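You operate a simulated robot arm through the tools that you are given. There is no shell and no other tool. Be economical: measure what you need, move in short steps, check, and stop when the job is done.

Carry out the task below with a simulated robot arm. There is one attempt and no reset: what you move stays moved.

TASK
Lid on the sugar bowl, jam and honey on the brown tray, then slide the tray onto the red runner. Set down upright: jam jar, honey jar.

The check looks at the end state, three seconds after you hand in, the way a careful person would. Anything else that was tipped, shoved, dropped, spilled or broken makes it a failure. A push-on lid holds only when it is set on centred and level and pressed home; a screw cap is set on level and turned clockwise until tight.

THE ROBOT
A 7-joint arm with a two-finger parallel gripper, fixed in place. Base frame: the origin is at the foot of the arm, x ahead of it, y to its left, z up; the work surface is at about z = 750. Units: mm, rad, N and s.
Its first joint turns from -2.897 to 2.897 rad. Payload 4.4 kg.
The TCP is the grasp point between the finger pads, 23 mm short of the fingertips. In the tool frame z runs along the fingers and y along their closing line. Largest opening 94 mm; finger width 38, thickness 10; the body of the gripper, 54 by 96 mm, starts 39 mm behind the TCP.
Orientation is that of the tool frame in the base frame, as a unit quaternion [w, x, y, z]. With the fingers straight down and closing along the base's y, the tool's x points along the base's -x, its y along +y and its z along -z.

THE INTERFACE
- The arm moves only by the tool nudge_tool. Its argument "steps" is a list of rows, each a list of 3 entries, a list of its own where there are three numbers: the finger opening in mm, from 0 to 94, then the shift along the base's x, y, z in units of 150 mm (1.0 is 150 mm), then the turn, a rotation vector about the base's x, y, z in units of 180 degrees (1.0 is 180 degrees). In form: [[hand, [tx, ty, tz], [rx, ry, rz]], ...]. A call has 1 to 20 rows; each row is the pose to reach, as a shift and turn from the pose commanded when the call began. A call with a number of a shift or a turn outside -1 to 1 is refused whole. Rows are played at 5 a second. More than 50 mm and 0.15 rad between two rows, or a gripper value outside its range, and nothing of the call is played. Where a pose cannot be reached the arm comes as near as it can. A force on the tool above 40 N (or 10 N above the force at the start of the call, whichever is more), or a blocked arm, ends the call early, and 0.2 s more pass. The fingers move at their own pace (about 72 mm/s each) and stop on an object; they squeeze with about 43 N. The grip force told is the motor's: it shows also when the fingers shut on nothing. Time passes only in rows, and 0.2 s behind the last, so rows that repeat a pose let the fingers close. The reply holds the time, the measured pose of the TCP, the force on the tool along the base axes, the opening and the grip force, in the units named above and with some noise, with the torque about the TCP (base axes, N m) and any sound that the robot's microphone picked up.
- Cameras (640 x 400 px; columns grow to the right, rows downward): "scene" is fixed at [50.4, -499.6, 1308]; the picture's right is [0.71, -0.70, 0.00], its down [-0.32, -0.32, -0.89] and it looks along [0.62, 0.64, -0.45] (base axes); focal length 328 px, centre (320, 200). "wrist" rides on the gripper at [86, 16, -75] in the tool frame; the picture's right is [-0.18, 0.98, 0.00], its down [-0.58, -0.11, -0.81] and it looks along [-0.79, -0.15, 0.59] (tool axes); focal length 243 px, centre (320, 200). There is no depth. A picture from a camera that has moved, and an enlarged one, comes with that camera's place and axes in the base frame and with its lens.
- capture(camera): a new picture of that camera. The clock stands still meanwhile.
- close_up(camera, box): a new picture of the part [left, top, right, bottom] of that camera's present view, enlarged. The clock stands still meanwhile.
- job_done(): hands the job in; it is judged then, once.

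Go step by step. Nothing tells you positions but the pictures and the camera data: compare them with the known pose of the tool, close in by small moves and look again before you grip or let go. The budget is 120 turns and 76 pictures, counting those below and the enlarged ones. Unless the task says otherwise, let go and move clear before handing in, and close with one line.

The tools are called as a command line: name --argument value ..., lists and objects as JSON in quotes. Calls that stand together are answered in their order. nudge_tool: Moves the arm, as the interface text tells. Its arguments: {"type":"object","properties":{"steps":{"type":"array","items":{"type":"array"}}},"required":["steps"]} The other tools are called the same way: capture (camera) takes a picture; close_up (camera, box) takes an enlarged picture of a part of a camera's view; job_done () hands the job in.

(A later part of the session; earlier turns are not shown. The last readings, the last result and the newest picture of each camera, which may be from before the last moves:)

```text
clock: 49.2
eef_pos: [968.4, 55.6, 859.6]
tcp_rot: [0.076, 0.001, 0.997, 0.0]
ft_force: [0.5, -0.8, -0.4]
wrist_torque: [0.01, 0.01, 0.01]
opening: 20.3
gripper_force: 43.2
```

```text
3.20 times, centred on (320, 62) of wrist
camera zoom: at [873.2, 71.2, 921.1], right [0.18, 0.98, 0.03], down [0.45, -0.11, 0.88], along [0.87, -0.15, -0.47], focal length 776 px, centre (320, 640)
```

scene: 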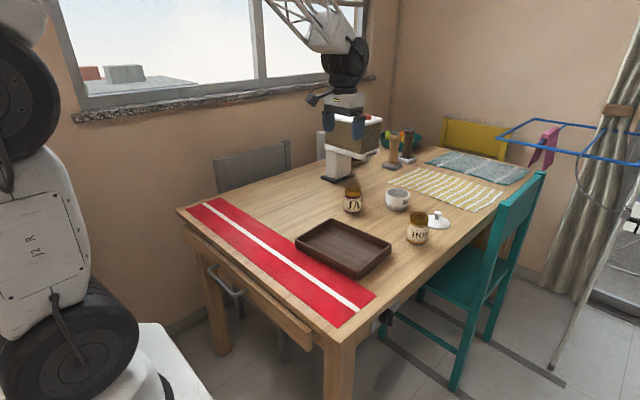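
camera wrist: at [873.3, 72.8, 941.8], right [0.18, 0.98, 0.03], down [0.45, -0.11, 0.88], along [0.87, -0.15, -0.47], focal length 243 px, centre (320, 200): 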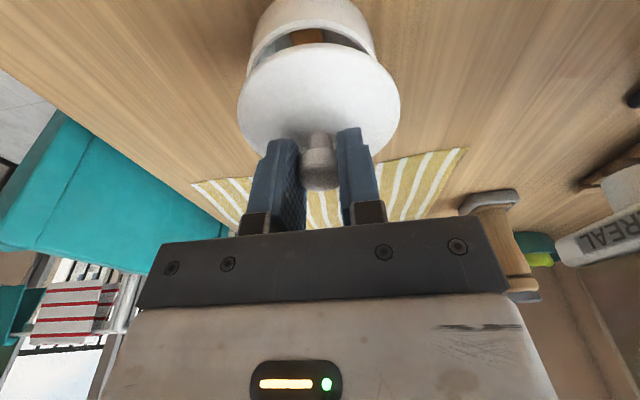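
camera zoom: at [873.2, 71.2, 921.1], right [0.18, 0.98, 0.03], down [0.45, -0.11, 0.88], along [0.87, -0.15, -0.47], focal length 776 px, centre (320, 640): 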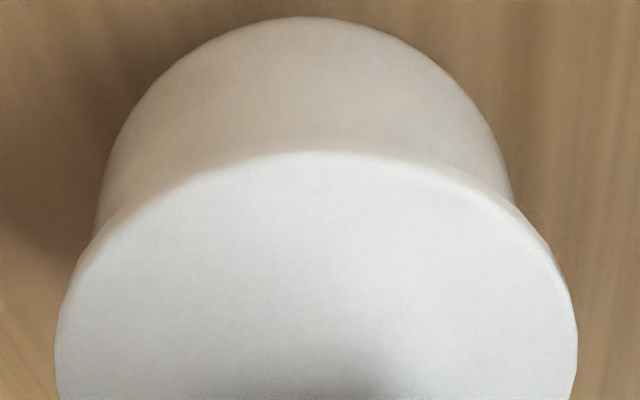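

The lid looks a few mm left of the bowl in the scene view, but depth is ambiguous. I'll step aside in y to measure the bowl with the wrist camera close-up.

nudge_tool --steps '[[0, [0, 0, 0.13], [0, 0, 0]], [0, [0, -0.17, 0.2], [0, 0, 0]], [0, [0, -0.34, 0.2], [0, 0, 0]], [0, [0, -0.51, 0.2], [0, 0, 0]], [0, [0, -0.66, 0.2], [0, 0, 0]], [0, [0, -0.66, 0.2], [0, 0, 0]], [0, [0, -0.66, 0.2], [0, 0, 0]]]'

close_up --camera "wrist" --box '[220, 0, 620, 250]'

close_up --camera "scene" --box '[374, 175, 422, 205]'

```text
clock: 50.8
eef_pos: [968.3, -45.8, 892.1]
tcp_rot: [0.075, 0.0, 0.997, 0.0]
ft_force: [0.7, 0.3, -0.3]
wrist_torque: [0.0, -0.01, 0.01]
opening: 20.0
gripper_force: 43.2
```

```text
1.60 times, centred on (420, 125) of wrist
camera zoom: at [872.7, -29.0, 952.6], right [0.18, 0.98, 0.03], down [0.45, -0.11, 0.88], along [0.87, -0.15, -0.47], focal length 388 px, centre (160, 320)
```

zoom: 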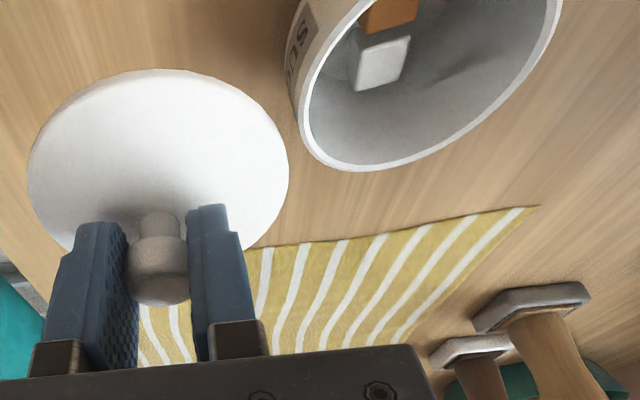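

```text
13.33 times, centred on (398, 190) of scene
camera zoom: at [50.4, -499.6, 1308.0], right [0.71, -0.7, 0.0], down [-0.32, -0.32, -0.89], along [0.62, 0.64, -0.45], focal length 4376 px, centre (-720, 333)
```

zoom: 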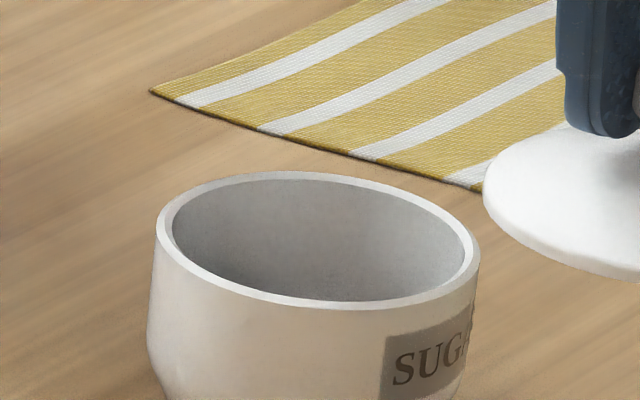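

Rim is cut off at the top; move back 60 mm in x for a full view.

nudge_tool --steps '[[0, [-0.2, 0, 0], [0, 0, 0]], [0, [-0.4, 0, 0], [0, 0, 0]], [0, [-0.4, 0, 0], [0, 0, 0]], [0, [-0.4, 0, 0], [0, 0, 0]]]'

close_up --camera "wrist" --box '[380, 0, 620, 150]'

close_up --camera "wrist" --box '[200, 20, 440, 170]'

```text
clock: 51.8
eef_pos: [908.2, -46.0, 891.8]
tcp_rot: [0.075, 0.001, 0.997, 0.0]
ft_force: [0.4, -0.4, -1.0]
wrist_torque: [0.0, -0.01, 0.04]
opening: 19.9
gripper_force: 43.1
```

```text
2.67 times, centred on (500, 75) of wrist
camera zoom: at [812.1, -29.5, 952.6], right [0.18, 0.98, 0.03], down [0.45, -0.11, 0.88], along [0.87, -0.15, -0.47], focal length 647 px, centre (-160, 533)
```

zoom: 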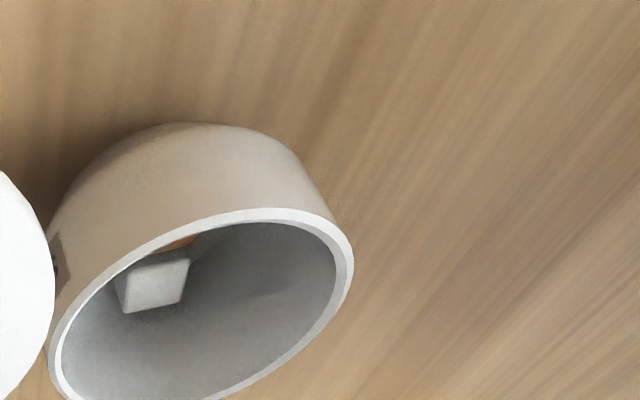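

```text
2.67 times, centred on (320, 95) of wrist
camera zoom: at [812.1, -29.5, 952.6], right [0.18, 0.98, 0.03], down [0.45, -0.11, 0.88], along [0.87, -0.15, -0.47], focal length 647 px, centre (320, 480)
```

zoom: 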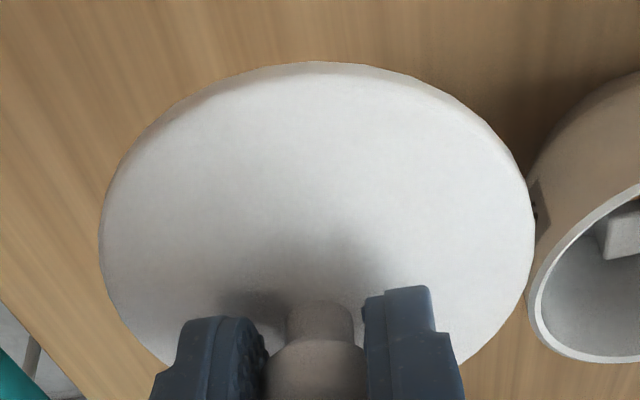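

close_up --camera "wrist" --box '[385, 65, 545, 165]'

```text
4.00 times, centred on (465, 115) of wrist
camera zoom: at [812.1, -29.5, 952.6], right [0.18, 0.98, 0.03], down [0.45, -0.11, 0.88], along [0.87, -0.15, -0.47], focal length 970 px, centre (-260, 540)
```

zoom: 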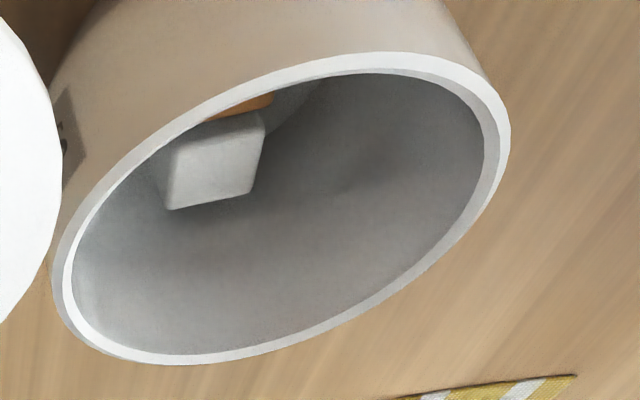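

Wrist measurement: bowl centre ≈(975.5,53), lid centre ≈ TCP+(3,0). Move TCP to ≈(972,53) and lower to a small gap.

nudge_tool --steps '[[0, [0.11, 0.17, 0], [0, 0, 0]], [0, [0.22, 0.33, 0], [0, 0, 0]], [0, [0.33, 0.5, 0], [0, 0, 0]], [0, [0.427, 0.66, 0], [0, 0, 0]], [0, [0.427, 0.66, -0.1], [0, 0, 0]], [0, [0.427, 0.66, -0.2], [0, 0, 0]], [0, [0.427, 0.66, -0.24], [0, 0, 0]], [0, [0.427, 0.66, -0.24], [0, 0, 0]]]'

close_up --camera "scene" --box '[374, 175, 422, 205]'

```text
clock: 53.6
eef_pos: [971.9, 54.7, 854.2]
tcp_rot: [0.075, 0.001, 0.997, 0.0]
ft_force: [0.4, -0.4, -0.3]
wrist_torque: [0.02, 0.01, 0.02]
opening: 19.9
gripper_force: 43.1
```

```text
13.33 times, centred on (398, 190) of scene
camera zoom: at [50.4, -499.6, 1308.0], right [0.71, -0.7, 0.0], down [-0.32, -0.32, -0.89], along [0.62, 0.64, -0.45], focal length 4376 px, centre (-720, 333)
```

zoom: 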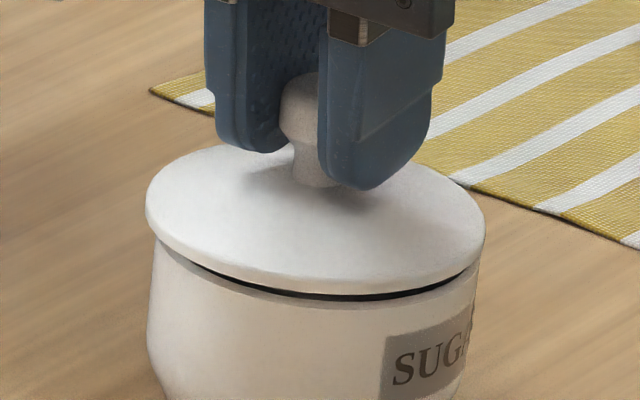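

Nearly centred; nudge 1 mm right (+x,−y) and lower gently in fine steps to find contact.

nudge_tool --steps '[[0, [0.006, -0.006, 0], [0, 0, 0]], [0, [0.006, -0.006, -0.008], [0, 0, 0]], [0, [0.006, -0.006, -0.016], [0, 0, 0]], [0, [0.006, -0.006, -0.016], [0, 0, 0]]]'

close_up --camera "scene" --box '[374, 175, 422, 205]'

```text
clock: 54.6
eef_pos: [972.6, 53.6, 851.9]
tcp_rot: [0.076, 0.002, 0.997, 0.0]
ft_force: [0.7, 0.7, -0.6]
wrist_torque: [-0.04, -0.02, 0.01]
opening: 20.2
gripper_force: 43.3
```

```text
13.33 times, centred on (398, 190) of scene
camera zoom: at [50.4, -499.6, 1308.0], right [0.71, -0.7, 0.0], down [-0.32, -0.32, -0.89], along [0.62, 0.64, -0.45], focal length 4376 px, centre (-720, 333)
```

zoom: 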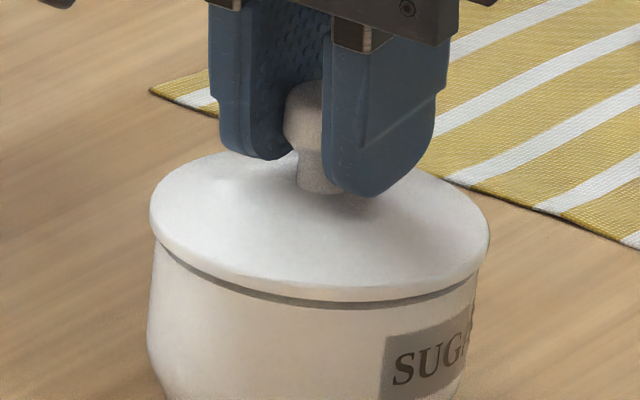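

nudge_tool --steps '[[0, [0, 0, -0.006], [0, 0, 0]], [0, [0, 0, -0.01], [0, 0, 0]], [0, [0, 0, -0.01], [0, 0, 0]]]'

close_up --camera "scene" --box '[374, 175, 422, 205]'

```text
clock: 55.4
eef_pos: [972.0, 53.3, 850.1]
tcp_rot: [0.075, 0.001, 0.997, 0.0]
ft_force: [0.7, 0.5, -0.2]
wrist_torque: [-0.02, 0.05, 0.01]
opening: 20.0
gripper_force: 42.8
```

```text
13.33 times, centred on (398, 190) of scene
camera zoom: at [50.4, -499.6, 1308.0], right [0.71, -0.7, 0.0], down [-0.32, -0.32, -0.89], along [0.62, 0.64, -0.45], focal length 4376 px, centre (-720, 333)
```

zoom: 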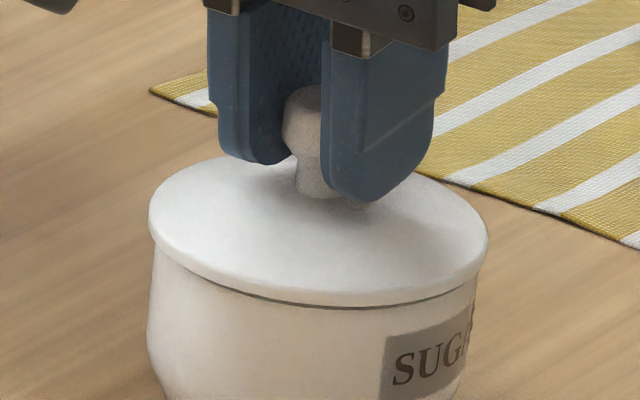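

nudge_tool --steps '[[0, [0, 0, -0.004], [0, 0, 0]], [0, [0, 0, -0.007], [0, 0, 0]], [0, [0, 0, -0.007], [0, 0, 0]]]'

```text
clock: 56.2
eef_pos: [974.4, 53.8, 849.6]
tcp_rot: [0.074, 0.0, 0.997, 0.0]
ft_force: [0.9, -0.4, 1.1]
wrist_torque: [0.0, -0.09, -0.01]
opening: 20.3
gripper_force: 43.3
```

nudge_tool --steps '[[0, [0, 0, -0.004], [0, 0, 0]], [0, [0, 0, -0.004], [0, 0, 0]]]'

close_up --camera "scene" --box '[374, 175, 422, 205]'

capture --camera "wrist"

```text
clock: 56.8
eef_pos: [974.1, 54.1, 849.3]
tcp_rot: [0.075, 0.001, 0.997, 0.0]
ft_force: [-1.8, -1.3, 5.4]
wrist_torque: [-0.03, 0.0, 0.04]
opening: 19.8
gripper_force: 43.1
```

```text
13.33 times, centred on (398, 190) of scene
camera zoom: at [50.4, -499.6, 1308.0], right [0.71, -0.7, 0.0], down [-0.32, -0.32, -0.89], along [0.62, 0.64, -0.45], focal length 4376 px, centre (-720, 333)
```

zoom: 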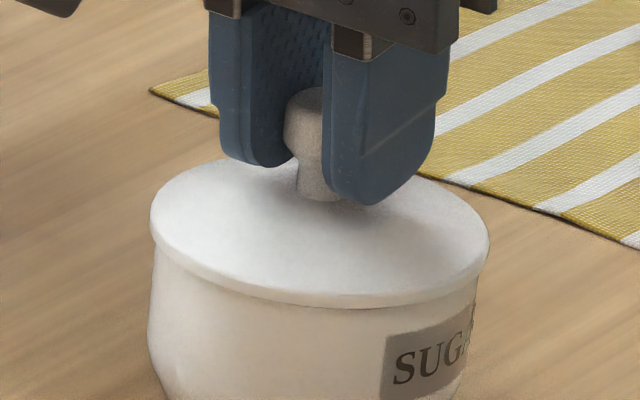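

```text
32 pictures are left
camera wrist: at [878.3, 69.9, 910.3], right [0.18, 0.98, 0.03], down [0.45, -0.11, 0.88], along [0.87, -0.15, -0.47], focal length 243 px, centre (320, 200)
```

wrist: 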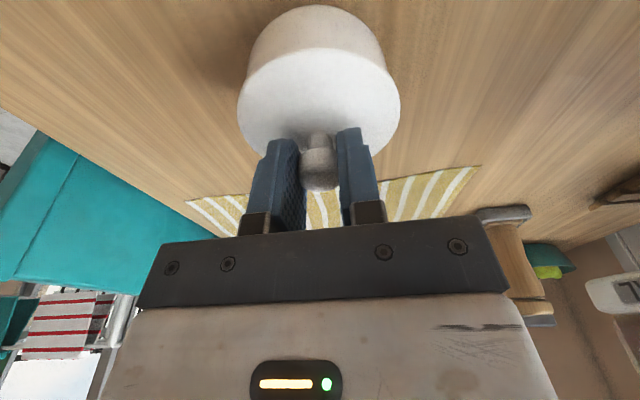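

Contact at z≈849.4; lid appears ~2 mm too far back. Lift slightly, correct (−1.6,−1.0), and retouch.

nudge_tool --steps '[[0, [0, 0, 0.015], [0, 0, 0]], [0, [-0.011, -0.007, 0.015], [0, 0, 0]], [0, [-0.011, -0.007, 0.015], [0, 0, 0]], [0, [-0.011, -0.007, 0.005], [0, 0, 0]], [0, [-0.011, -0.007, 0.0], [0, 0, 0]], [0, [-0.011, -0.007, 0.0], [0, 0, 0]]]'

close_up --camera "scene" --box '[374, 175, 422, 205]'

```text
clock: 58.2
eef_pos: [972.1, 53.6, 850.4]
tcp_rot: [0.075, 0.001, 0.997, -0.001]
ft_force: [-0.7, -2.2, 7.0]
wrist_torque: [-0.09, -0.02, -0.04]
opening: 20.1
gripper_force: 43.2
```

```text
13.33 times, centred on (398, 190) of scene
camera zoom: at [50.4, -499.6, 1308.0], right [0.71, -0.7, 0.0], down [-0.32, -0.32, -0.89], along [0.62, 0.64, -0.45], focal length 4376 px, centre (-720, 333)
```

zoom: 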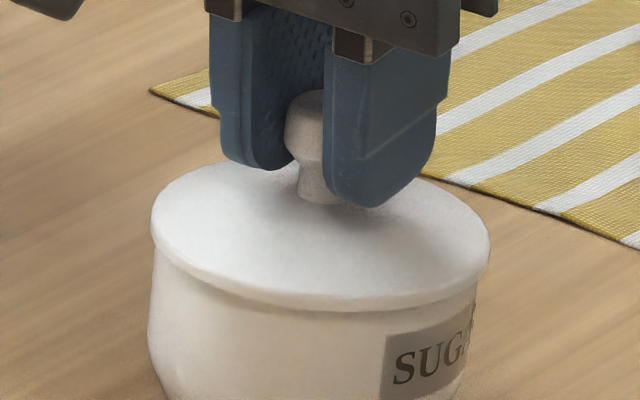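

Front/back now matches; about 0.7 mm too far right. One small correction in x, then press.

nudge_tool --steps '[[0, [0, 0, 0.012], [0, 0, 0]], [0, [-0.005, 0, 0.012], [0, 0, 0]], [0, [-0.005, 0, 0.012], [0, 0, 0]], [0, [-0.005, 0, 0.004], [0, 0, 0]], [0, [-0.005, 0, -0.003], [0, 0, 0]], [0, [-0.005, 0, -0.003], [0, 0, 0]]]'

nudge_tool --steps '[[0, [0, 0, -0.005], [0, 0, 0]], [0, [0, 0, -0.01], [0, 0, 0]], [0, [0, 0, -0.015], [0, 0, 0]], [0, [0, 0, -0.02], [0, 0, 0]], [0, [0, 0, -0.025], [0, 0, 0]]]'

close_up --camera "scene" --box '[374, 175, 422, 205]'

```text
clock: 59.6
eef_pos: [971.4, 52.3, 850.1]
tcp_rot: [0.075, 0.001, 0.997, 0.0]
ft_force: [-1.9, -0.9, 7.6]
wrist_torque: [-0.02, 0.1, 0.0]
opening: 19.9
gripper_force: 42.7
```

```text
clock: 60.5
eef_pos: [972.1, 53.4, 849.0]
tcp_rot: [0.077, 0.001, 0.997, 0.0]
ft_force: [-0.9, -0.7, 3.3]
wrist_torque: [-0.05, -0.08, -0.02]
opening: 20.2
gripper_force: 43.1
stopped in row 4: the force on the tool passed its limit (the readings are from after the stop); the commanded pose is now the measured one
```

```text
13.33 times, centred on (398, 190) of scene
camera zoom: at [50.4, -499.6, 1308.0], right [0.71, -0.7, 0.0], down [-0.32, -0.32, -0.89], along [0.62, 0.64, -0.45], focal length 4376 px, centre (-720, 333)
```

zoom: 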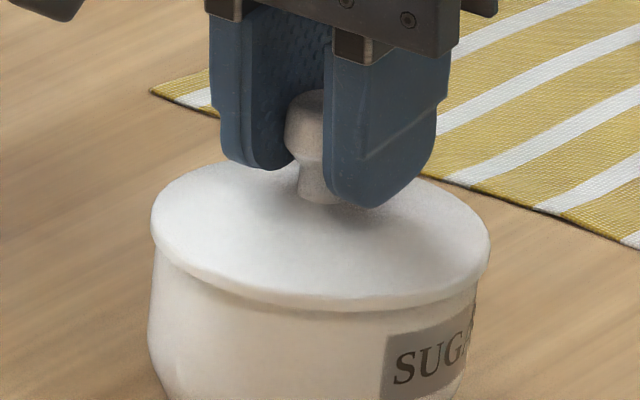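

Pressed to the 40 N limit. Tiny pull test to see whether the lid holds.

nudge_tool --steps '[[0, [0, 0, 0.005], [0, 0, 0]], [0, [0, 0, 0.01], [0, 0, 0]], [0, [0, 0, 0.01], [0, 0, 0]]]'

close_up --camera "scene" --box '[374, 175, 422, 205]'

```text
clock: 61.3
eef_pos: [971.7, 53.3, 850.8]
tcp_rot: [0.076, 0.0, 0.997, 0.0]
ft_force: [0.4, -1.0, -2.2]
wrist_torque: [0.03, 0.05, -0.02]
opening: 20.1
gripper_force: 43.2
```

```text
13.33 times, centred on (398, 190) of scene
camera zoom: at [50.4, -499.6, 1308.0], right [0.71, -0.7, 0.0], down [-0.32, -0.32, -0.89], along [0.62, 0.64, -0.45], focal length 4376 px, centre (-720, 333)
```

zoom: 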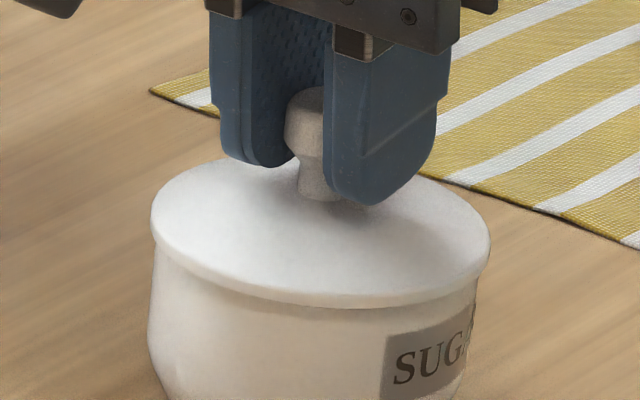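

nudge_tool --steps '[[0, [0, 0, 0.01], [0, 0, 0]], [0, [0, 0, 0.015], [0, 0, 0]], [0, [0, 0, 0.015], [0, 0, 0]]]'

close_up --camera "scene" --box '[374, 175, 422, 205]'

```text
clock: 62.1
eef_pos: [972.2, 52.1, 852.6]
tcp_rot: [0.076, 0.0, 0.997, -0.001]
ft_force: [0.2, -0.6, -0.3]
wrist_torque: [0.03, 0.01, 0.05]
opening: 20.3
gripper_force: 42.8
```

```text
13.33 times, centred on (398, 190) of scene
camera zoom: at [50.4, -499.6, 1308.0], right [0.71, -0.7, 0.0], down [-0.32, -0.32, -0.89], along [0.62, 0.64, -0.45], focal length 4376 px, centre (-720, 333)
```

zoom: 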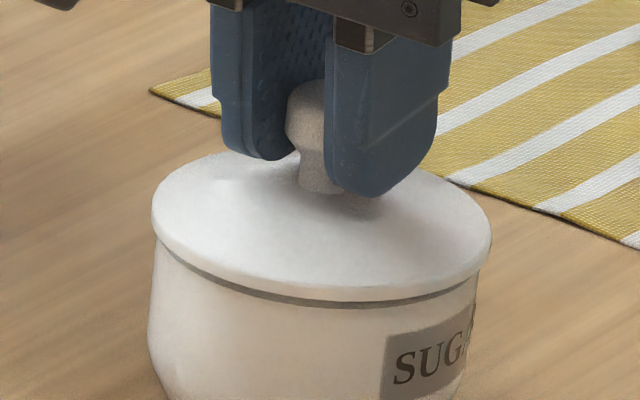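

The lid comes off freely, so it isn't home yet. Set it back in contact lightly, release, and check alignment before pressing from above.

nudge_tool --steps '[[0, [0, 0, -0.01], [0, 0, 0]], [0, [0, 0, -0.02], [0, 0, 0]], [0, [0, 0, -0.02], [0, 0, 0]]]'

nudge_tool --steps '[[20, [0, 0, 0], [0, 0, 0]], [26, [0, 0, 0], [0, 0, 0]], [34, [0, 0, 0], [0, 0, 0]], [34, [0, 0, 0], [0, 0, 0]], [34, [0, 0, 0.05], [0, 0, 0]], [34, [0, 0, 0.2], [0, 0, 0]], [34, [-0.2, 0, 0.4], [0, 0, 0]], [34, [-0.5, 0, 0.4], [0, 0, 0]], [34, [-0.5, 0, 0.4], [0, 0, 0]]]'

close_up --camera "scene" --box '[374, 170, 422, 200]'

capture --camera "wrist"

```text
clock: 62.9
eef_pos: [973.0, 52.6, 849.0]
tcp_rot: [0.076, 0.0, 0.997, 0.0]
ft_force: [0.9, -0.3, 0.3]
wrist_torque: [0.04, -0.03, 0.0]
opening: 20.4
gripper_force: 42.9
```

```text
clock: 64.9
eef_pos: [898.1, 51.8, 910.0]
tcp_rot: [0.077, 0.0, 0.997, 0.001]
ft_force: [0.3, -0.4, 0.5]
wrist_torque: [0.01, -0.01, -0.03]
opening: 34.1
gripper_force: 0.0
```

```text
13.33 times, centred on (398, 185) of scene
camera zoom: at [50.4, -499.6, 1308.0], right [0.71, -0.7, 0.0], down [-0.32, -0.32, -0.89], along [0.62, 0.64, -0.45], focal length 4376 px, centre (-720, 400)
```

zoom: 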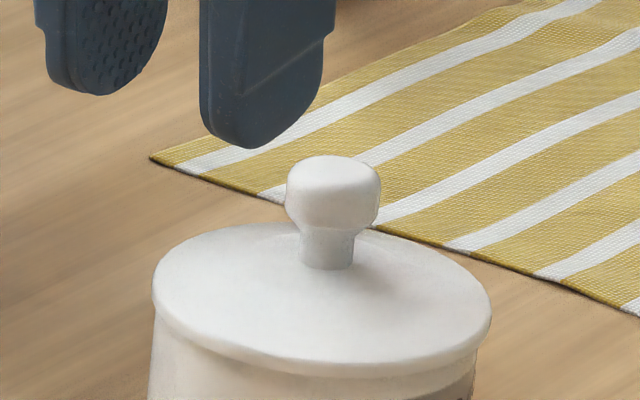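

```text
26 pictures are left
camera wrist: at [802.2, 68.3, 970.5], right [0.18, 0.98, 0.03], down [0.45, -0.11, 0.89], along [0.87, -0.15, -0.46], focal length 243 px, centre (320, 200)
```

wrist: 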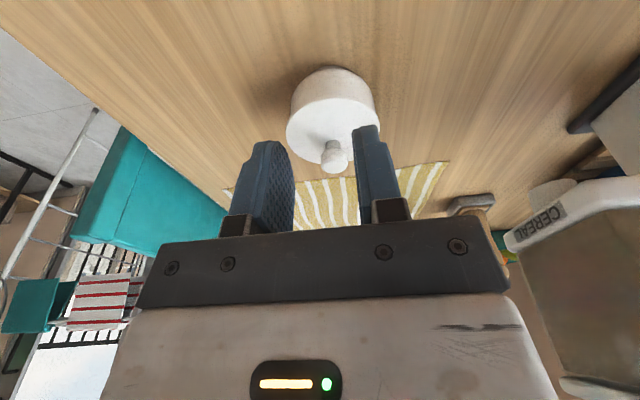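

close_up --camera "scene" --box '[374, 183, 422, 213]'

close_up --camera "wrist" --box '[272, 55, 400, 135]'

```text
13.33 times, centred on (398, 198) of scene
camera zoom: at [50.4, -499.6, 1308.0], right [0.71, -0.7, 0.0], down [-0.32, -0.32, -0.89], along [0.62, 0.64, -0.45], focal length 4376 px, centre (-720, 227)
```

zoom: 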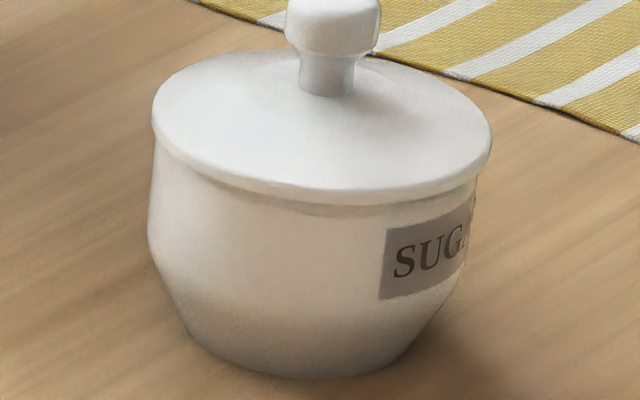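

```text
5.00 times, centred on (336, 95) of wrist
camera zoom: at [802.2, 68.3, 970.5], right [0.18, 0.98, 0.03], down [0.45, -0.11, 0.89], along [0.87, -0.15, -0.46], focal length 1213 px, centre (240, 725)
```

zoom: 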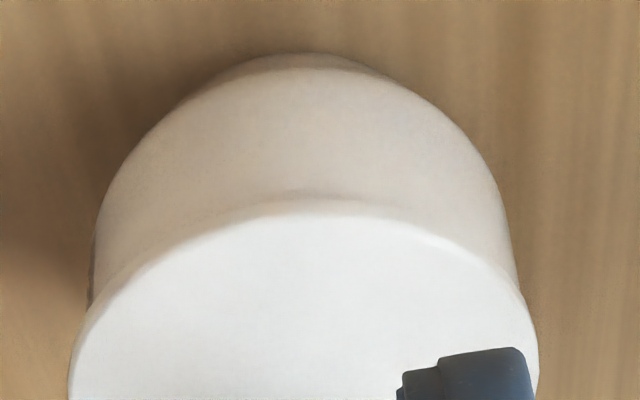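

Overhang shows the lid ~1 mm too far in +x, y fine. Regrasp the knob, shift −1 mm in x and press while held.

nudge_tool --steps '[[34, [0.3, 0, 0], [0, 0, 0]], [34, [0.5, 0, 0], [0, 0, 0]], [34, [0.5, 0, -0.2], [0, 0, 0]], [34, [0.5, 0, -0.35], [0, 0, 0]], [34, [0.5, 0, -0.393], [0, 0, 0]], [34, [0.5, 0, -0.393], [0, 0, 0]], [0, [0.5, 0, -0.393], [0, 0, 0]], [0, [0.5, 0, -0.393], [0, 0, 0]], [0, [0.5, 0, -0.393], [0, 0, 0]], [0, [0.5, 0, -0.38], [0, 0, 0]], [0, [0.4925, 0, -0.38], [0, 0, 0]], [0, [0.4925, 0, -0.38], [0, 0, 0]]]'

close_up --camera "scene" --box '[374, 183, 422, 213]'

```text
clock: 67.5
eef_pos: [970.3, 53.1, 854.5]
tcp_rot: [0.077, 0.0, 0.997, 0.0]
ft_force: [0.1, -1.0, -0.2]
wrist_torque: [0.02, 0.01, -0.04]
opening: 19.8
gripper_force: 43.1
```

```text
13.33 times, centred on (398, 198) of scene
camera zoom: at [50.4, -499.6, 1308.0], right [0.71, -0.7, 0.0], down [-0.32, -0.32, -0.89], along [0.62, 0.64, -0.45], focal length 4376 px, centre (-720, 227)
```

zoom: 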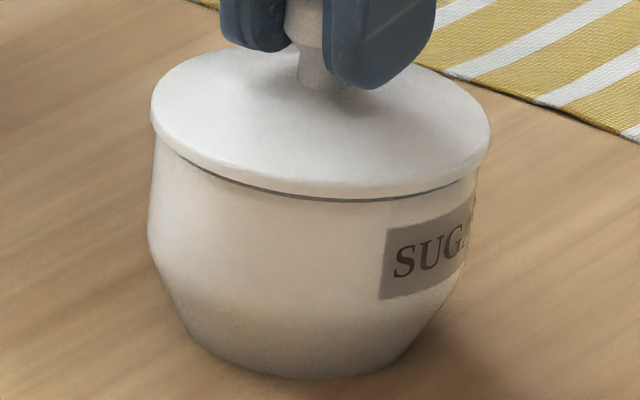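

nudge_tool --steps '[[0, [-0.004, 0, 0], [0, 0, 0]], [0, [-0.004, 0, -0.008], [0, 0, 0]], [0, [-0.004, 0, -0.014], [0, 0, 0]], [0, [-0.004, 0, -0.019], [0, 0, 0]], [0, [-0.004, 0, -0.019], [0, 0, 0]]]'

nudge_tool --steps '[[0, [0, 0, -0.005], [0, 0, 0]], [0, [0, 0, -0.01], [0, 0, 0]], [0, [0, 0, -0.015], [0, 0, 0]], [0, [0, 0, -0.02], [0, 0, 0]], [0, [0, 0, -0.025], [0, 0, 0]], [0, [0, 0, -0.03], [0, 0, 0]], [0, [0, 0, -0.035], [0, 0, 0]], [0, [0, 0, -0.04], [0, 0, 0]]]'

close_up --camera "scene" --box '[374, 183, 422, 213]'

```text
clock: 68.7
eef_pos: [972.1, 52.7, 852.2]
tcp_rot: [0.078, 0.001, 0.997, 0.0]
ft_force: [-4.2, -0.7, 16.4]
wrist_torque: [-0.03, 0.34, -0.01]
opening: 20.0
gripper_force: 43.3
```

```text
clock: 69.4
eef_pos: [971.8, 51.8, 851.4]
tcp_rot: [0.078, 0.0, 0.997, -0.001]
ft_force: [-0.1, -0.3, 4.1]
wrist_torque: [0.0, 0.11, -0.01]
opening: 20.0
gripper_force: 42.2
stopped in row 3: the force on the tool passed its limit (the readings are from after the stop); the commanded pose is now the measured one
```

```text
13.33 times, centred on (398, 198) of scene
camera zoom: at [50.4, -499.6, 1308.0], right [0.71, -0.7, 0.0], down [-0.32, -0.32, -0.89], along [0.62, 0.64, -0.45], focal length 4376 px, centre (-720, 227)
```

zoom: 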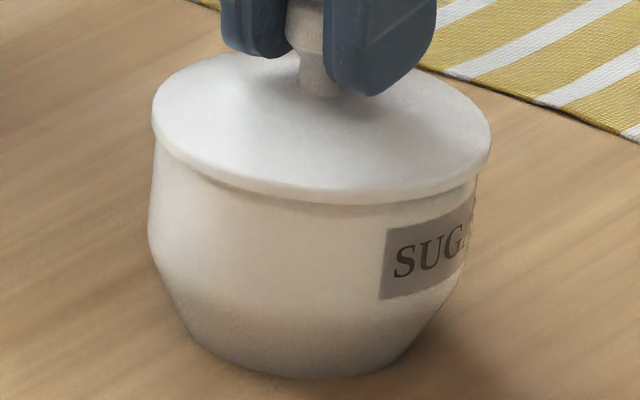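

nudge_tool --steps '[[0, [0, 0, 0.006], [0, 0, 0]], [0, [0, 0, 0.006], [0, 0, 0]]]'

nudge_tool --steps '[[0, [0, 0, 0.006], [0, 0, 0]], [0, [0, 0, 0.006], [0, 0, 0]]]'

nudge_tool --steps '[[0, [0, 0, 0.006], [0, 0, 0]], [0, [0, 0, 0.006], [0, 0, 0]]]'

```text
clock: 70.0
eef_pos: [972.4, 52.2, 850.9]
tcp_rot: [0.078, 0.0, 0.997, 0.0]
ft_force: [-0.2, 0.7, 1.5]
wrist_torque: [-0.04, 0.0, 0.0]
opening: 20.1
gripper_force: 43.1
```

```text
clock: 70.6
eef_pos: [972.0, 52.5, 853.2]
tcp_rot: [0.078, 0.001, 0.997, 0.0]
ft_force: [-0.1, -0.2, -0.1]
wrist_torque: [-0.03, -0.04, 0.01]
opening: 20.1
gripper_force: 42.4
```

```text
clock: 71.2
eef_pos: [971.7, 53.4, 852.8]
tcp_rot: [0.077, 0.001, 0.997, 0.0]
ft_force: [-0.8, -0.3, -1.0]
wrist_torque: [0.02, 0.01, 0.01]
opening: 20.1
gripper_force: 42.4
```

Still free. I'll set it down lightly, release, then press straight down on the knob top with closed fingers so the lid can level itself.

nudge_tool --steps '[[0, [0, 0, -0.008], [0, 0, 0]], [0, [0, 0, -0.014], [0, 0, 0]], [0, [0, 0, -0.014], [0, 0, 0]], [30, [0, 0, -0.014], [0, 0, 0]], [34, [0, 0, -0.014], [0, 0, 0]], [34, [0, 0, -0.014], [0, 0, 0]], [34, [0, 0, 0.05], [0, 0, 0]], [34, [0, 0, 0.2], [0, 0, 0]], [34, [-0.2, 0, 0.4], [0, 0, 0]], [34, [-0.5, 0, 0.4], [0, 0, 0]], [0, [-0.5, 0, 0.4], [0, 0, 0]], [0, [-0.5, 0, 0.4], [0, 0, 0]]]'

close_up --camera "scene" --box '[374, 183, 422, 213]'

close_up --camera "wrist" --box '[264, 55, 424, 155]'

```text
clock: 73.8
eef_pos: [896.4, 52.6, 914.7]
tcp_rot: [0.078, 0.0, 0.997, 0.001]
ft_force: [-0.3, 0.2, -0.4]
wrist_torque: [0.03, 0.01, 0.04]
opening: 0.0
gripper_force: 42.5
heard: snap
```

```text
13.33 times, centred on (398, 198) of scene
camera zoom: at [50.4, -499.6, 1308.0], right [0.71, -0.7, 0.0], down [-0.32, -0.32, -0.89], along [0.62, 0.64, -0.45], focal length 4376 px, centre (-720, 227)
```

zoom: 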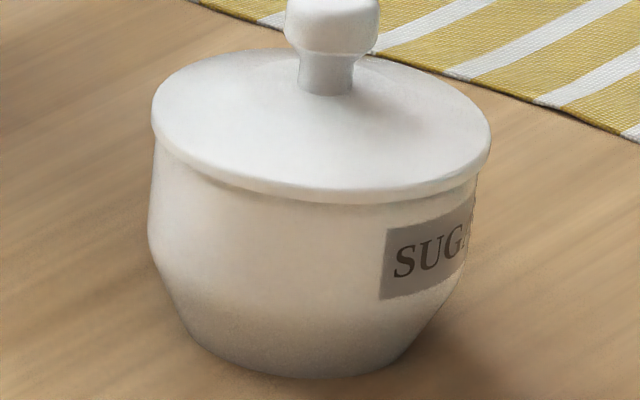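

```text
4.00 times, centred on (344, 105) of wrist
camera zoom: at [800.9, 68.2, 974.6], right [0.18, 0.98, 0.03], down [0.45, -0.11, 0.89], along [0.87, -0.15, -0.46], focal length 970 px, centre (224, 580)
```

zoom: 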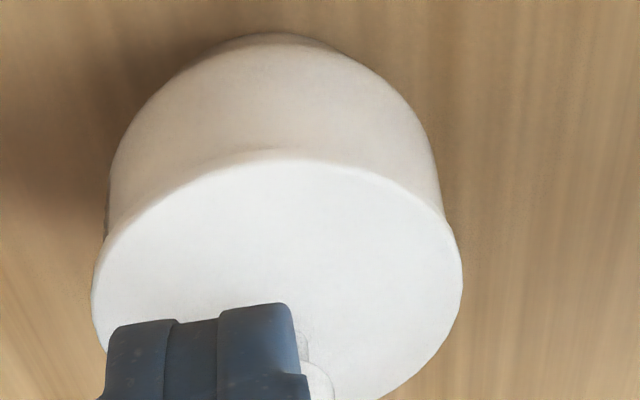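

A snap was heard during the set-down or finger closing. To be sure, press on the knob top with closed fingers.

nudge_tool --steps '[[0, [0.25, 0, 0], [0, 0, 0]], [0, [0.518, 0, 0], [0, 0, 0]], [0, [0.518, 0, -0.15], [0, 0, 0]], [0, [0.518, 0, -0.24], [0, 0, 0]], [0, [0.518, 0, -0.24], [0, 0, 0]]]'

close_up --camera "scene" --box '[374, 170, 422, 200]'

```text
clock: 75.0
eef_pos: [974.9, 50.7, 877.6]
tcp_rot: [0.078, 0.001, 0.997, 0.0]
ft_force: [0.3, -0.6, 0.1]
wrist_torque: [0.01, 0.01, -0.02]
opening: 0.2
gripper_force: 43.0
```

```text
13.33 times, centred on (398, 185) of scene
camera zoom: at [50.4, -499.6, 1308.0], right [0.71, -0.7, 0.0], down [-0.32, -0.32, -0.89], along [0.62, 0.64, -0.45], focal length 4376 px, centre (-720, 400)
```

zoom: 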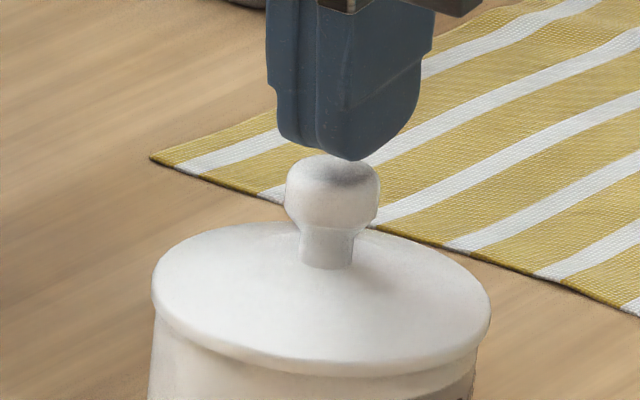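

nudge_tool --steps '[[0, [-0.01, 0, -0.02], [0, 0, 0]], [0, [-0.01, 0, -0.04], [0, 0, 0]], [0, [-0.01, 0, -0.05], [0, 0, 0]], [0, [-0.01, 0, -0.056], [0, 0, 0]], [0, [-0.01, 0, -0.062], [0, 0, 0]], [0, [-0.01, 0, -0.068], [0, 0, 0]], [0, [-0.01, 0, -0.074], [0, 0, 0]], [0, [-0.01, 0, -0.08], [0, 0, 0]], [0, [-0.01, 0, -0.086], [0, 0, 0]], [0, [-0.01, 0, -0.092], [0, 0, 0]]]'

close_up --camera "scene" --box '[374, 175, 422, 205]'

```text
clock: 76.2
eef_pos: [976.3, 51.5, 872.3]
tcp_rot: [0.08, 0.001, 0.997, 0.001]
ft_force: [-4.3, -0.6, 9.9]
wrist_torque: [0.03, 0.17, 0.01]
opening: 0.1
gripper_force: 42.2
stopped in row 5: the force on the tool passed its limit (the readings are from after the stop); the commanded pose is now the measured one
```

```text
13.33 times, centred on (398, 190) of scene
camera zoom: at [50.4, -499.6, 1308.0], right [0.71, -0.7, 0.0], down [-0.32, -0.32, -0.89], along [0.62, 0.64, -0.45], focal length 4376 px, centre (-720, 333)
```

zoom: 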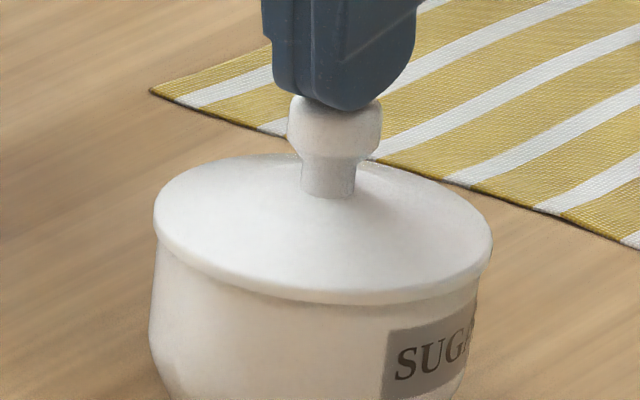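

Pressed above 40 N. Now regrip the knob and do a tiny pull test.

nudge_tool --steps '[[0, [0, 0, 0.1], [0, 0, 0]], [34, [-0.01, 0.005, 0.15], [0, 0, 0]], [34, [-0.02, 0.005, 0.15], [0, 0, 0]], [34, [-0.02, 0.005, 0.15], [0, 0, 0]], [34, [-0.02, 0.005, 0.0], [0, 0, 0]], [34, [-0.02, 0.005, -0.12], [0, 0, 0]], [34, [-0.02, 0.005, -0.14], [0, 0, 0]], [0, [-0.02, 0.005, -0.14], [0, 0, 0]], [0, [-0.02, 0.005, -0.14], [0, 0, 0]], [0, [-0.02, 0.005, -0.14], [0, 0, 0]]]'

nudge_tool --steps '[[0, [0, 0, 0.006], [0, 0, 0]], [0, [0, 0, 0.012], [0, 0, 0]], [0, [0, 0, 0.012], [0, 0, 0]]]'

close_up --camera "scene" --box '[374, 183, 422, 213]'

```text
clock: 78.4
eef_pos: [971.1, 54.0, 850.3]
tcp_rot: [0.079, 0.001, 0.997, 0.0]
ft_force: [0.3, -0.6, -0.1]
wrist_torque: [-0.01, 0.03, -0.01]
opening: 20.0
gripper_force: 42.9
heard: snap
```

```text
clock: 79.2
eef_pos: [970.1, 53.3, 851.5]
tcp_rot: [0.079, 0.001, 0.997, 0.0]
ft_force: [-0.1, 0.2, -0.7]
wrist_torque: [-0.02, 0.0, 0.01]
opening: 20.1
gripper_force: 43.4
```

```text
13.33 times, centred on (398, 198) of scene
camera zoom: at [50.4, -499.6, 1308.0], right [0.71, -0.7, 0.0], down [-0.32, -0.32, -0.89], along [0.62, 0.64, -0.45], focal length 4376 px, centre (-720, 227)
```

zoom: 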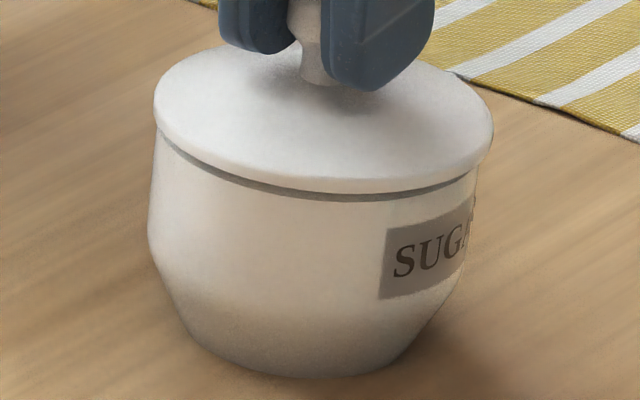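

The lid still lifts off here (snaps were heard around release/regrip). I'll centre it slightly better (−0.9 mm x), set down, and proceed in separate calls to see when the snap comes.

nudge_tool --steps '[[0, [0, 0, 0.008], [0, 0, 0]], [0, [-0.006, 0, 0.008], [0, 0, 0]], [0, [-0.006, 0, 0.008], [0, 0, 0]]]'

close_up --camera "wrist" --box '[230, 0, 410, 112]'

close_up --camera "scene" --box '[374, 183, 422, 213]'

```text
clock: 80.0
eef_pos: [970.5, 54.5, 854.3]
tcp_rot: [0.079, 0.001, 0.997, 0.0]
ft_force: [-0.2, -0.4, 0.3]
wrist_torque: [0.0, -0.05, 0.02]
opening: 19.9
gripper_force: 42.4
```

```text
3.56 times, centred on (320, 56) of wrist
camera zoom: at [874.6, 69.4, 913.6], right [0.18, 0.98, 0.03], down [0.45, -0.11, 0.89], along [0.88, -0.15, -0.46], focal length 863 px, centre (320, 712)
```

zoom: 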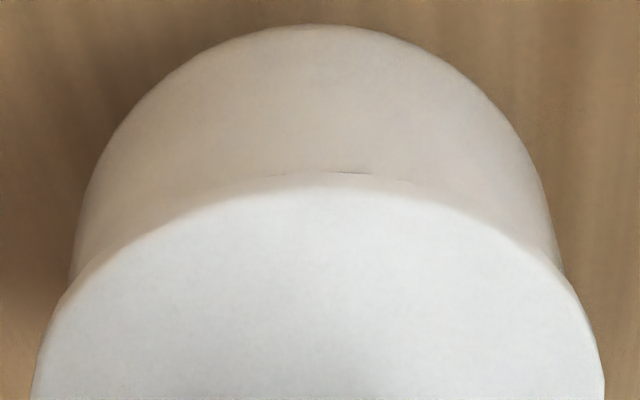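

```text
13.33 times, centred on (398, 198) of scene
camera zoom: at [50.4, -499.6, 1308.0], right [0.71, -0.7, 0.0], down [-0.32, -0.32, -0.89], along [0.62, 0.64, -0.45], focal length 4376 px, centre (-720, 227)
```

zoom: 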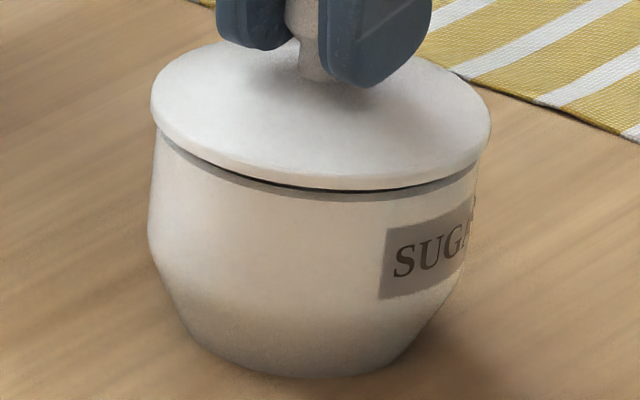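

Alignment looks good now (both views centred). Lower to contact.

nudge_tool --steps '[[0, [0, 0, -0.01], [0, 0, 0]], [0, [0, 0, -0.016], [0, 0, 0]], [0, [0, 0, -0.021], [0, 0, 0]], [0, [0, 0, -0.021], [0, 0, 0]]]'

nudge_tool --steps '[[0, [0, 0, -0.004], [0, 0, 0]], [0, [0, 0, -0.008], [0, 0, 0]], [0, [0, 0, -0.012], [0, 0, 0]], [0, [0, 0, -0.016], [0, 0, 0]], [0, [0, 0, -0.02], [0, 0, 0]]]'

close_up --camera "scene" --box '[374, 183, 422, 213]'

```text
clock: 81.0
eef_pos: [971.2, 53.1, 850.8]
tcp_rot: [0.079, 0.001, 0.997, 0.001]
ft_force: [-0.1, 0.2, 0.2]
wrist_torque: [0.01, 0.0, 0.02]
opening: 20.4
gripper_force: 42.7
```

```text
clock: 82.2
eef_pos: [971.5, 52.6, 849.7]
tcp_rot: [0.081, 0.001, 0.997, -0.001]
ft_force: [-1.2, -4.2, 22.5]
wrist_torque: [-0.15, 0.18, -0.01]
opening: 20.0
gripper_force: 43.0
```

```text
13.33 times, centred on (398, 198) of scene
camera zoom: at [50.4, -499.6, 1308.0], right [0.71, -0.7, 0.0], down [-0.32, -0.32, -0.89], along [0.62, 0.64, -0.45], focal length 4376 px, centre (-720, 227)
```

zoom: 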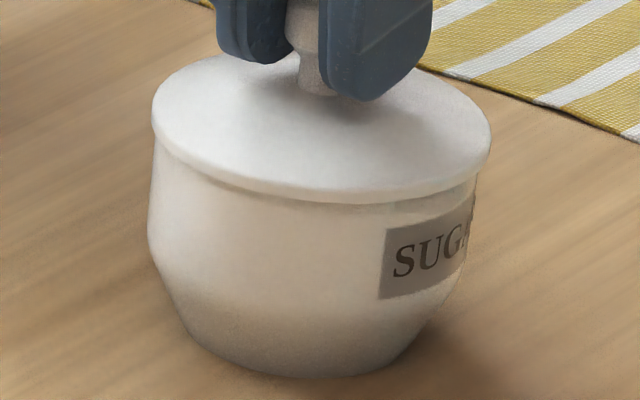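

nudge_tool --steps '[[0, [0, 0, -0.004], [0, 0, 0]], [0, [0, 0, -0.007], [0, 0, 0]], [0, [0, 0, -0.007], [0, 0, 0]], [0, [0, 0, -0.007], [0, 0, 0]]]'

nudge_tool --steps '[[24, [0, 0, 0], [0, 0, 0]], [34, [0, 0, 0], [0, 0, 0]], [34, [0, 0, 0], [0, 0, 0]], [34, [0, 0, 0], [0, 0, 0]]]'

nudge_tool --steps '[[34, [0, 0, 0.05], [0, 0, 0]], [34, [0, 0, 0.2], [0, 0, 0]], [34, [0, 0, 0.4], [0, 0, 0]]]'

```text
clock: 82.7
eef_pos: [971.8, 52.9, 849.1]
tcp_rot: [0.082, 0.001, 0.997, 0.002]
ft_force: [0.9, -0.7, 4.3]
wrist_torque: [0.03, 0.12, -0.02]
opening: 20.3
gripper_force: 43.6
stopped in row 2: the force on the tool passed its limit (the readings are from after the stop); the commanded pose is now the measured one
```

```text
clock: 83.7
eef_pos: [971.5, 52.5, 848.5]
tcp_rot: [0.081, 0.001, 0.997, 0.0]
ft_force: [0.5, -0.7, -0.5]
wrist_torque: [-0.02, 0.0, 0.0]
opening: 34.0
gripper_force: 0.0
heard: snap
```

```text
clock: 84.5
eef_pos: [970.3, 53.3, 909.3]
tcp_rot: [0.081, 0.001, 0.997, 0.0]
ft_force: [0.0, 0.1, -0.6]
wrist_torque: [0.04, 0.04, 0.0]
opening: 33.8
gripper_force: 0.0
```

The snap came right on release after pressing, so the lid has snapped on. I'll leave it alone, back away, restore the vertical tool and check visually.

nudge_tool --steps '[[34, [-0.25, 0, 0.1], [0, 0.01, 0]], [20, [-0.5, 0, 0.15], [0, 0.02, 0]], [0, [-0.75, 0, 0.15], [0, 0.03, 0]], [0, [-0.95, 0, 0.15], [0, 0.04, 0]], [0, [-0.95, 0, 0.15], [0, 0.0515, 0]], [0, [-0.95, 0, 0.15], [0, 0.0515, 0]]]'

close_up --camera "scene" --box '[374, 183, 422, 213]'

capture --camera "wrist"

```text
clock: 85.9
eef_pos: [829.1, 52.3, 933.3]
tcp_rot: [0.0, 0.0, 1.0, 0.0]
ft_force: [-1.1, 0.0, -0.3]
wrist_torque: [-0.02, 0.01, -0.01]
opening: 0.0
gripper_force: 42.6
```

```text
13.33 times, centred on (398, 198) of scene
camera zoom: at [50.4, -499.6, 1308.0], right [0.71, -0.7, 0.0], down [-0.32, -0.32, -0.89], along [0.62, 0.64, -0.45], focal length 4376 px, centre (-720, 227)
```

zoom: 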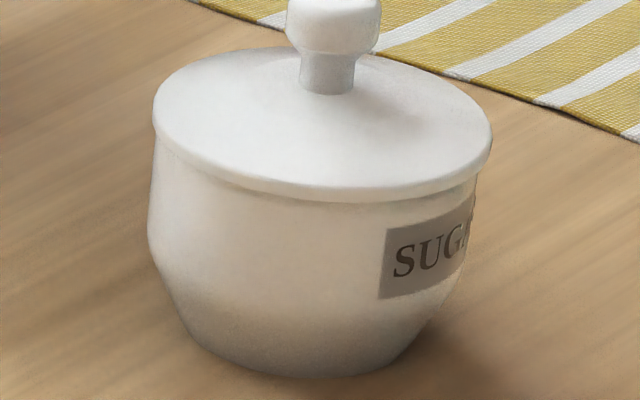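

```text
12 pictures are left
camera wrist: at [743.9, 69.3, 1007.3], right [0.19, 0.98, 0.0], down [0.58, -0.11, 0.81], along [0.79, -0.15, -0.59], focal length 243 px, centre (320, 200)
```

wrist: 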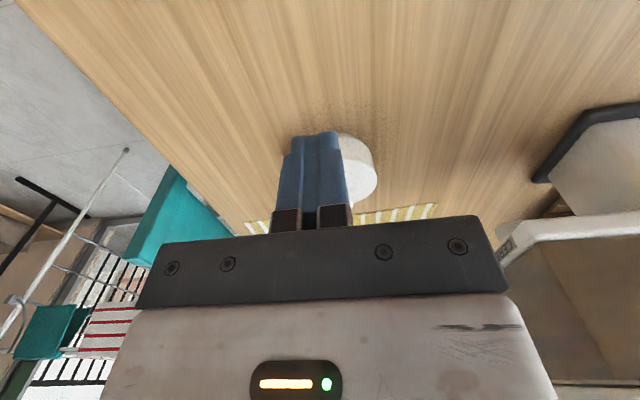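

Lid looks level and flush. To be certain it holds, I'll regrip gently and do a micro pull with force readings.

nudge_tool --steps '[[10, [0.2, 0, 0], [0, -0.0115, 0]], [34, [0.45, 0, 0], [0, -0.0215, 0]], [34, [0.7, 0, 0], [0, -0.0315, 0]], [34, [0.95, 0, -0.05], [0, -0.0415, 0]], [34, [0.95, 0, -0.15], [0, -0.0515, 0]], [34, [0.95, 0, -0.15], [0, -0.0515, 0]]]'

nudge_tool --steps '[[34, [0, 0, -0.2], [0, 0, 0]], [34, [0, 0, -0.36], [0, 0, 0]], [34, [0, 0, -0.39], [0, 0, 0]], [34, [0, 0, -0.39], [0, 0, 0]]]'

nudge_tool --steps '[[28, [0, 0, 0], [0, 0, 0]], [24, [0, 0, 0], [0, 0, 0]], [20, [0, 0, 0], [0, 0, 0]], [16, [0, 0, 0], [0, 0, 0]], [16, [0, 0, 0], [0, 0, 0]]]'

nudge_tool --steps '[[16, [0, 0, 0.003], [0, 0, 0]], [16, [0, 0, 0.003], [0, 0, 0]]]'

```text
clock: 87.3
eef_pos: [971.0, 54.6, 910.3]
tcp_rot: [0.082, 0.001, 0.997, 0.0]
ft_force: [-0.6, 0.2, 0.0]
wrist_torque: [0.0, 0.05, 0.0]
opening: 34.0
gripper_force: 0.1
```

```text
clock: 88.3
eef_pos: [971.1, 53.0, 851.2]
tcp_rot: [0.081, 0.001, 0.997, 0.0]
ft_force: [0.5, 0.0, -0.2]
wrist_torque: [0.01, 0.03, 0.0]
opening: 34.2
gripper_force: 0.1
```

```text
clock: 89.5
eef_pos: [971.1, 52.5, 851.6]
tcp_rot: [0.081, 0.0, 0.997, 0.0]
ft_force: [-0.2, 0.7, 0.8]
wrist_torque: [-0.02, -0.05, -0.02]
opening: 20.0
gripper_force: 42.9
heard: snap
```

```text
clock: 90.1
eef_pos: [970.4, 52.8, 852.8]
tcp_rot: [0.081, 0.001, 0.997, 0.0]
ft_force: [0.3, 0.9, 0.0]
wrist_torque: [0.06, 0.02, 0.03]
opening: 20.0
gripper_force: 42.8
```

The snap on gripping and on releasing is consistent with unlatching/latching. I'll press down again, release (listening for the snap), and then press from the top without gripping.

nudge_tool --steps '[[16, [0, 0, -0.006], [0, 0, 0]], [16, [0, 0, -0.012], [0, 0, 0]], [16, [0, 0, -0.018], [0, 0, 0]], [16, [0, 0, -0.022], [0, 0, 0]], [16, [0, 0, -0.022], [0, 0, 0]]]'

nudge_tool --steps '[[22, [0, 0, 0], [0, 0, 0]], [26, [0, 0, 0], [0, 0, 0]], [34, [0, 0, 0], [0, 0, 0]], [34, [0, 0, 0], [0, 0, 0]]]'

close_up --camera "scene" --box '[374, 183, 422, 213]'

```text
clock: 91.3
eef_pos: [972.2, 53.0, 851.4]
tcp_rot: [0.084, 0.0, 0.996, 0.001]
ft_force: [0.4, 0.5, 4.0]
wrist_torque: [0.0, 0.05, -0.02]
opening: 20.0
gripper_force: 42.9
stopped in row 5: the force on the tool passed its limit (the readings are from after the stop); the commanded pose is now the measured one
```

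```text
clock: 92.3
eef_pos: [973.9, 53.7, 851.1]
tcp_rot: [0.083, 0.001, 0.997, 0.002]
ft_force: [0.1, -0.2, -0.2]
wrist_torque: [-0.05, 0.03, -0.02]
opening: 34.2
gripper_force: 0.0
heard: snap
```

```text
13.33 times, centred on (398, 198) of scene
camera zoom: at [50.4, -499.6, 1308.0], right [0.71, -0.7, 0.0], down [-0.32, -0.32, -0.89], along [0.62, 0.64, -0.45], focal length 4376 px, centre (-720, 227)
```

zoom: 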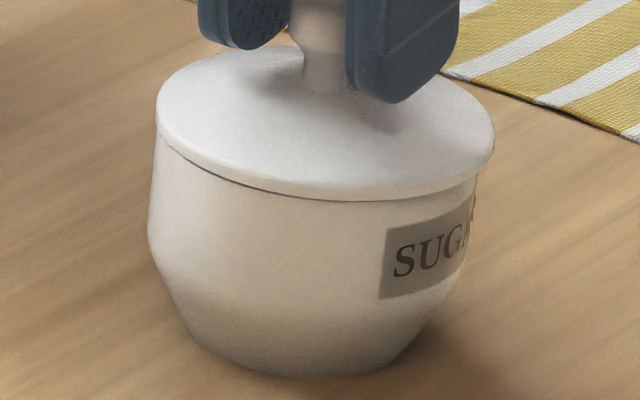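

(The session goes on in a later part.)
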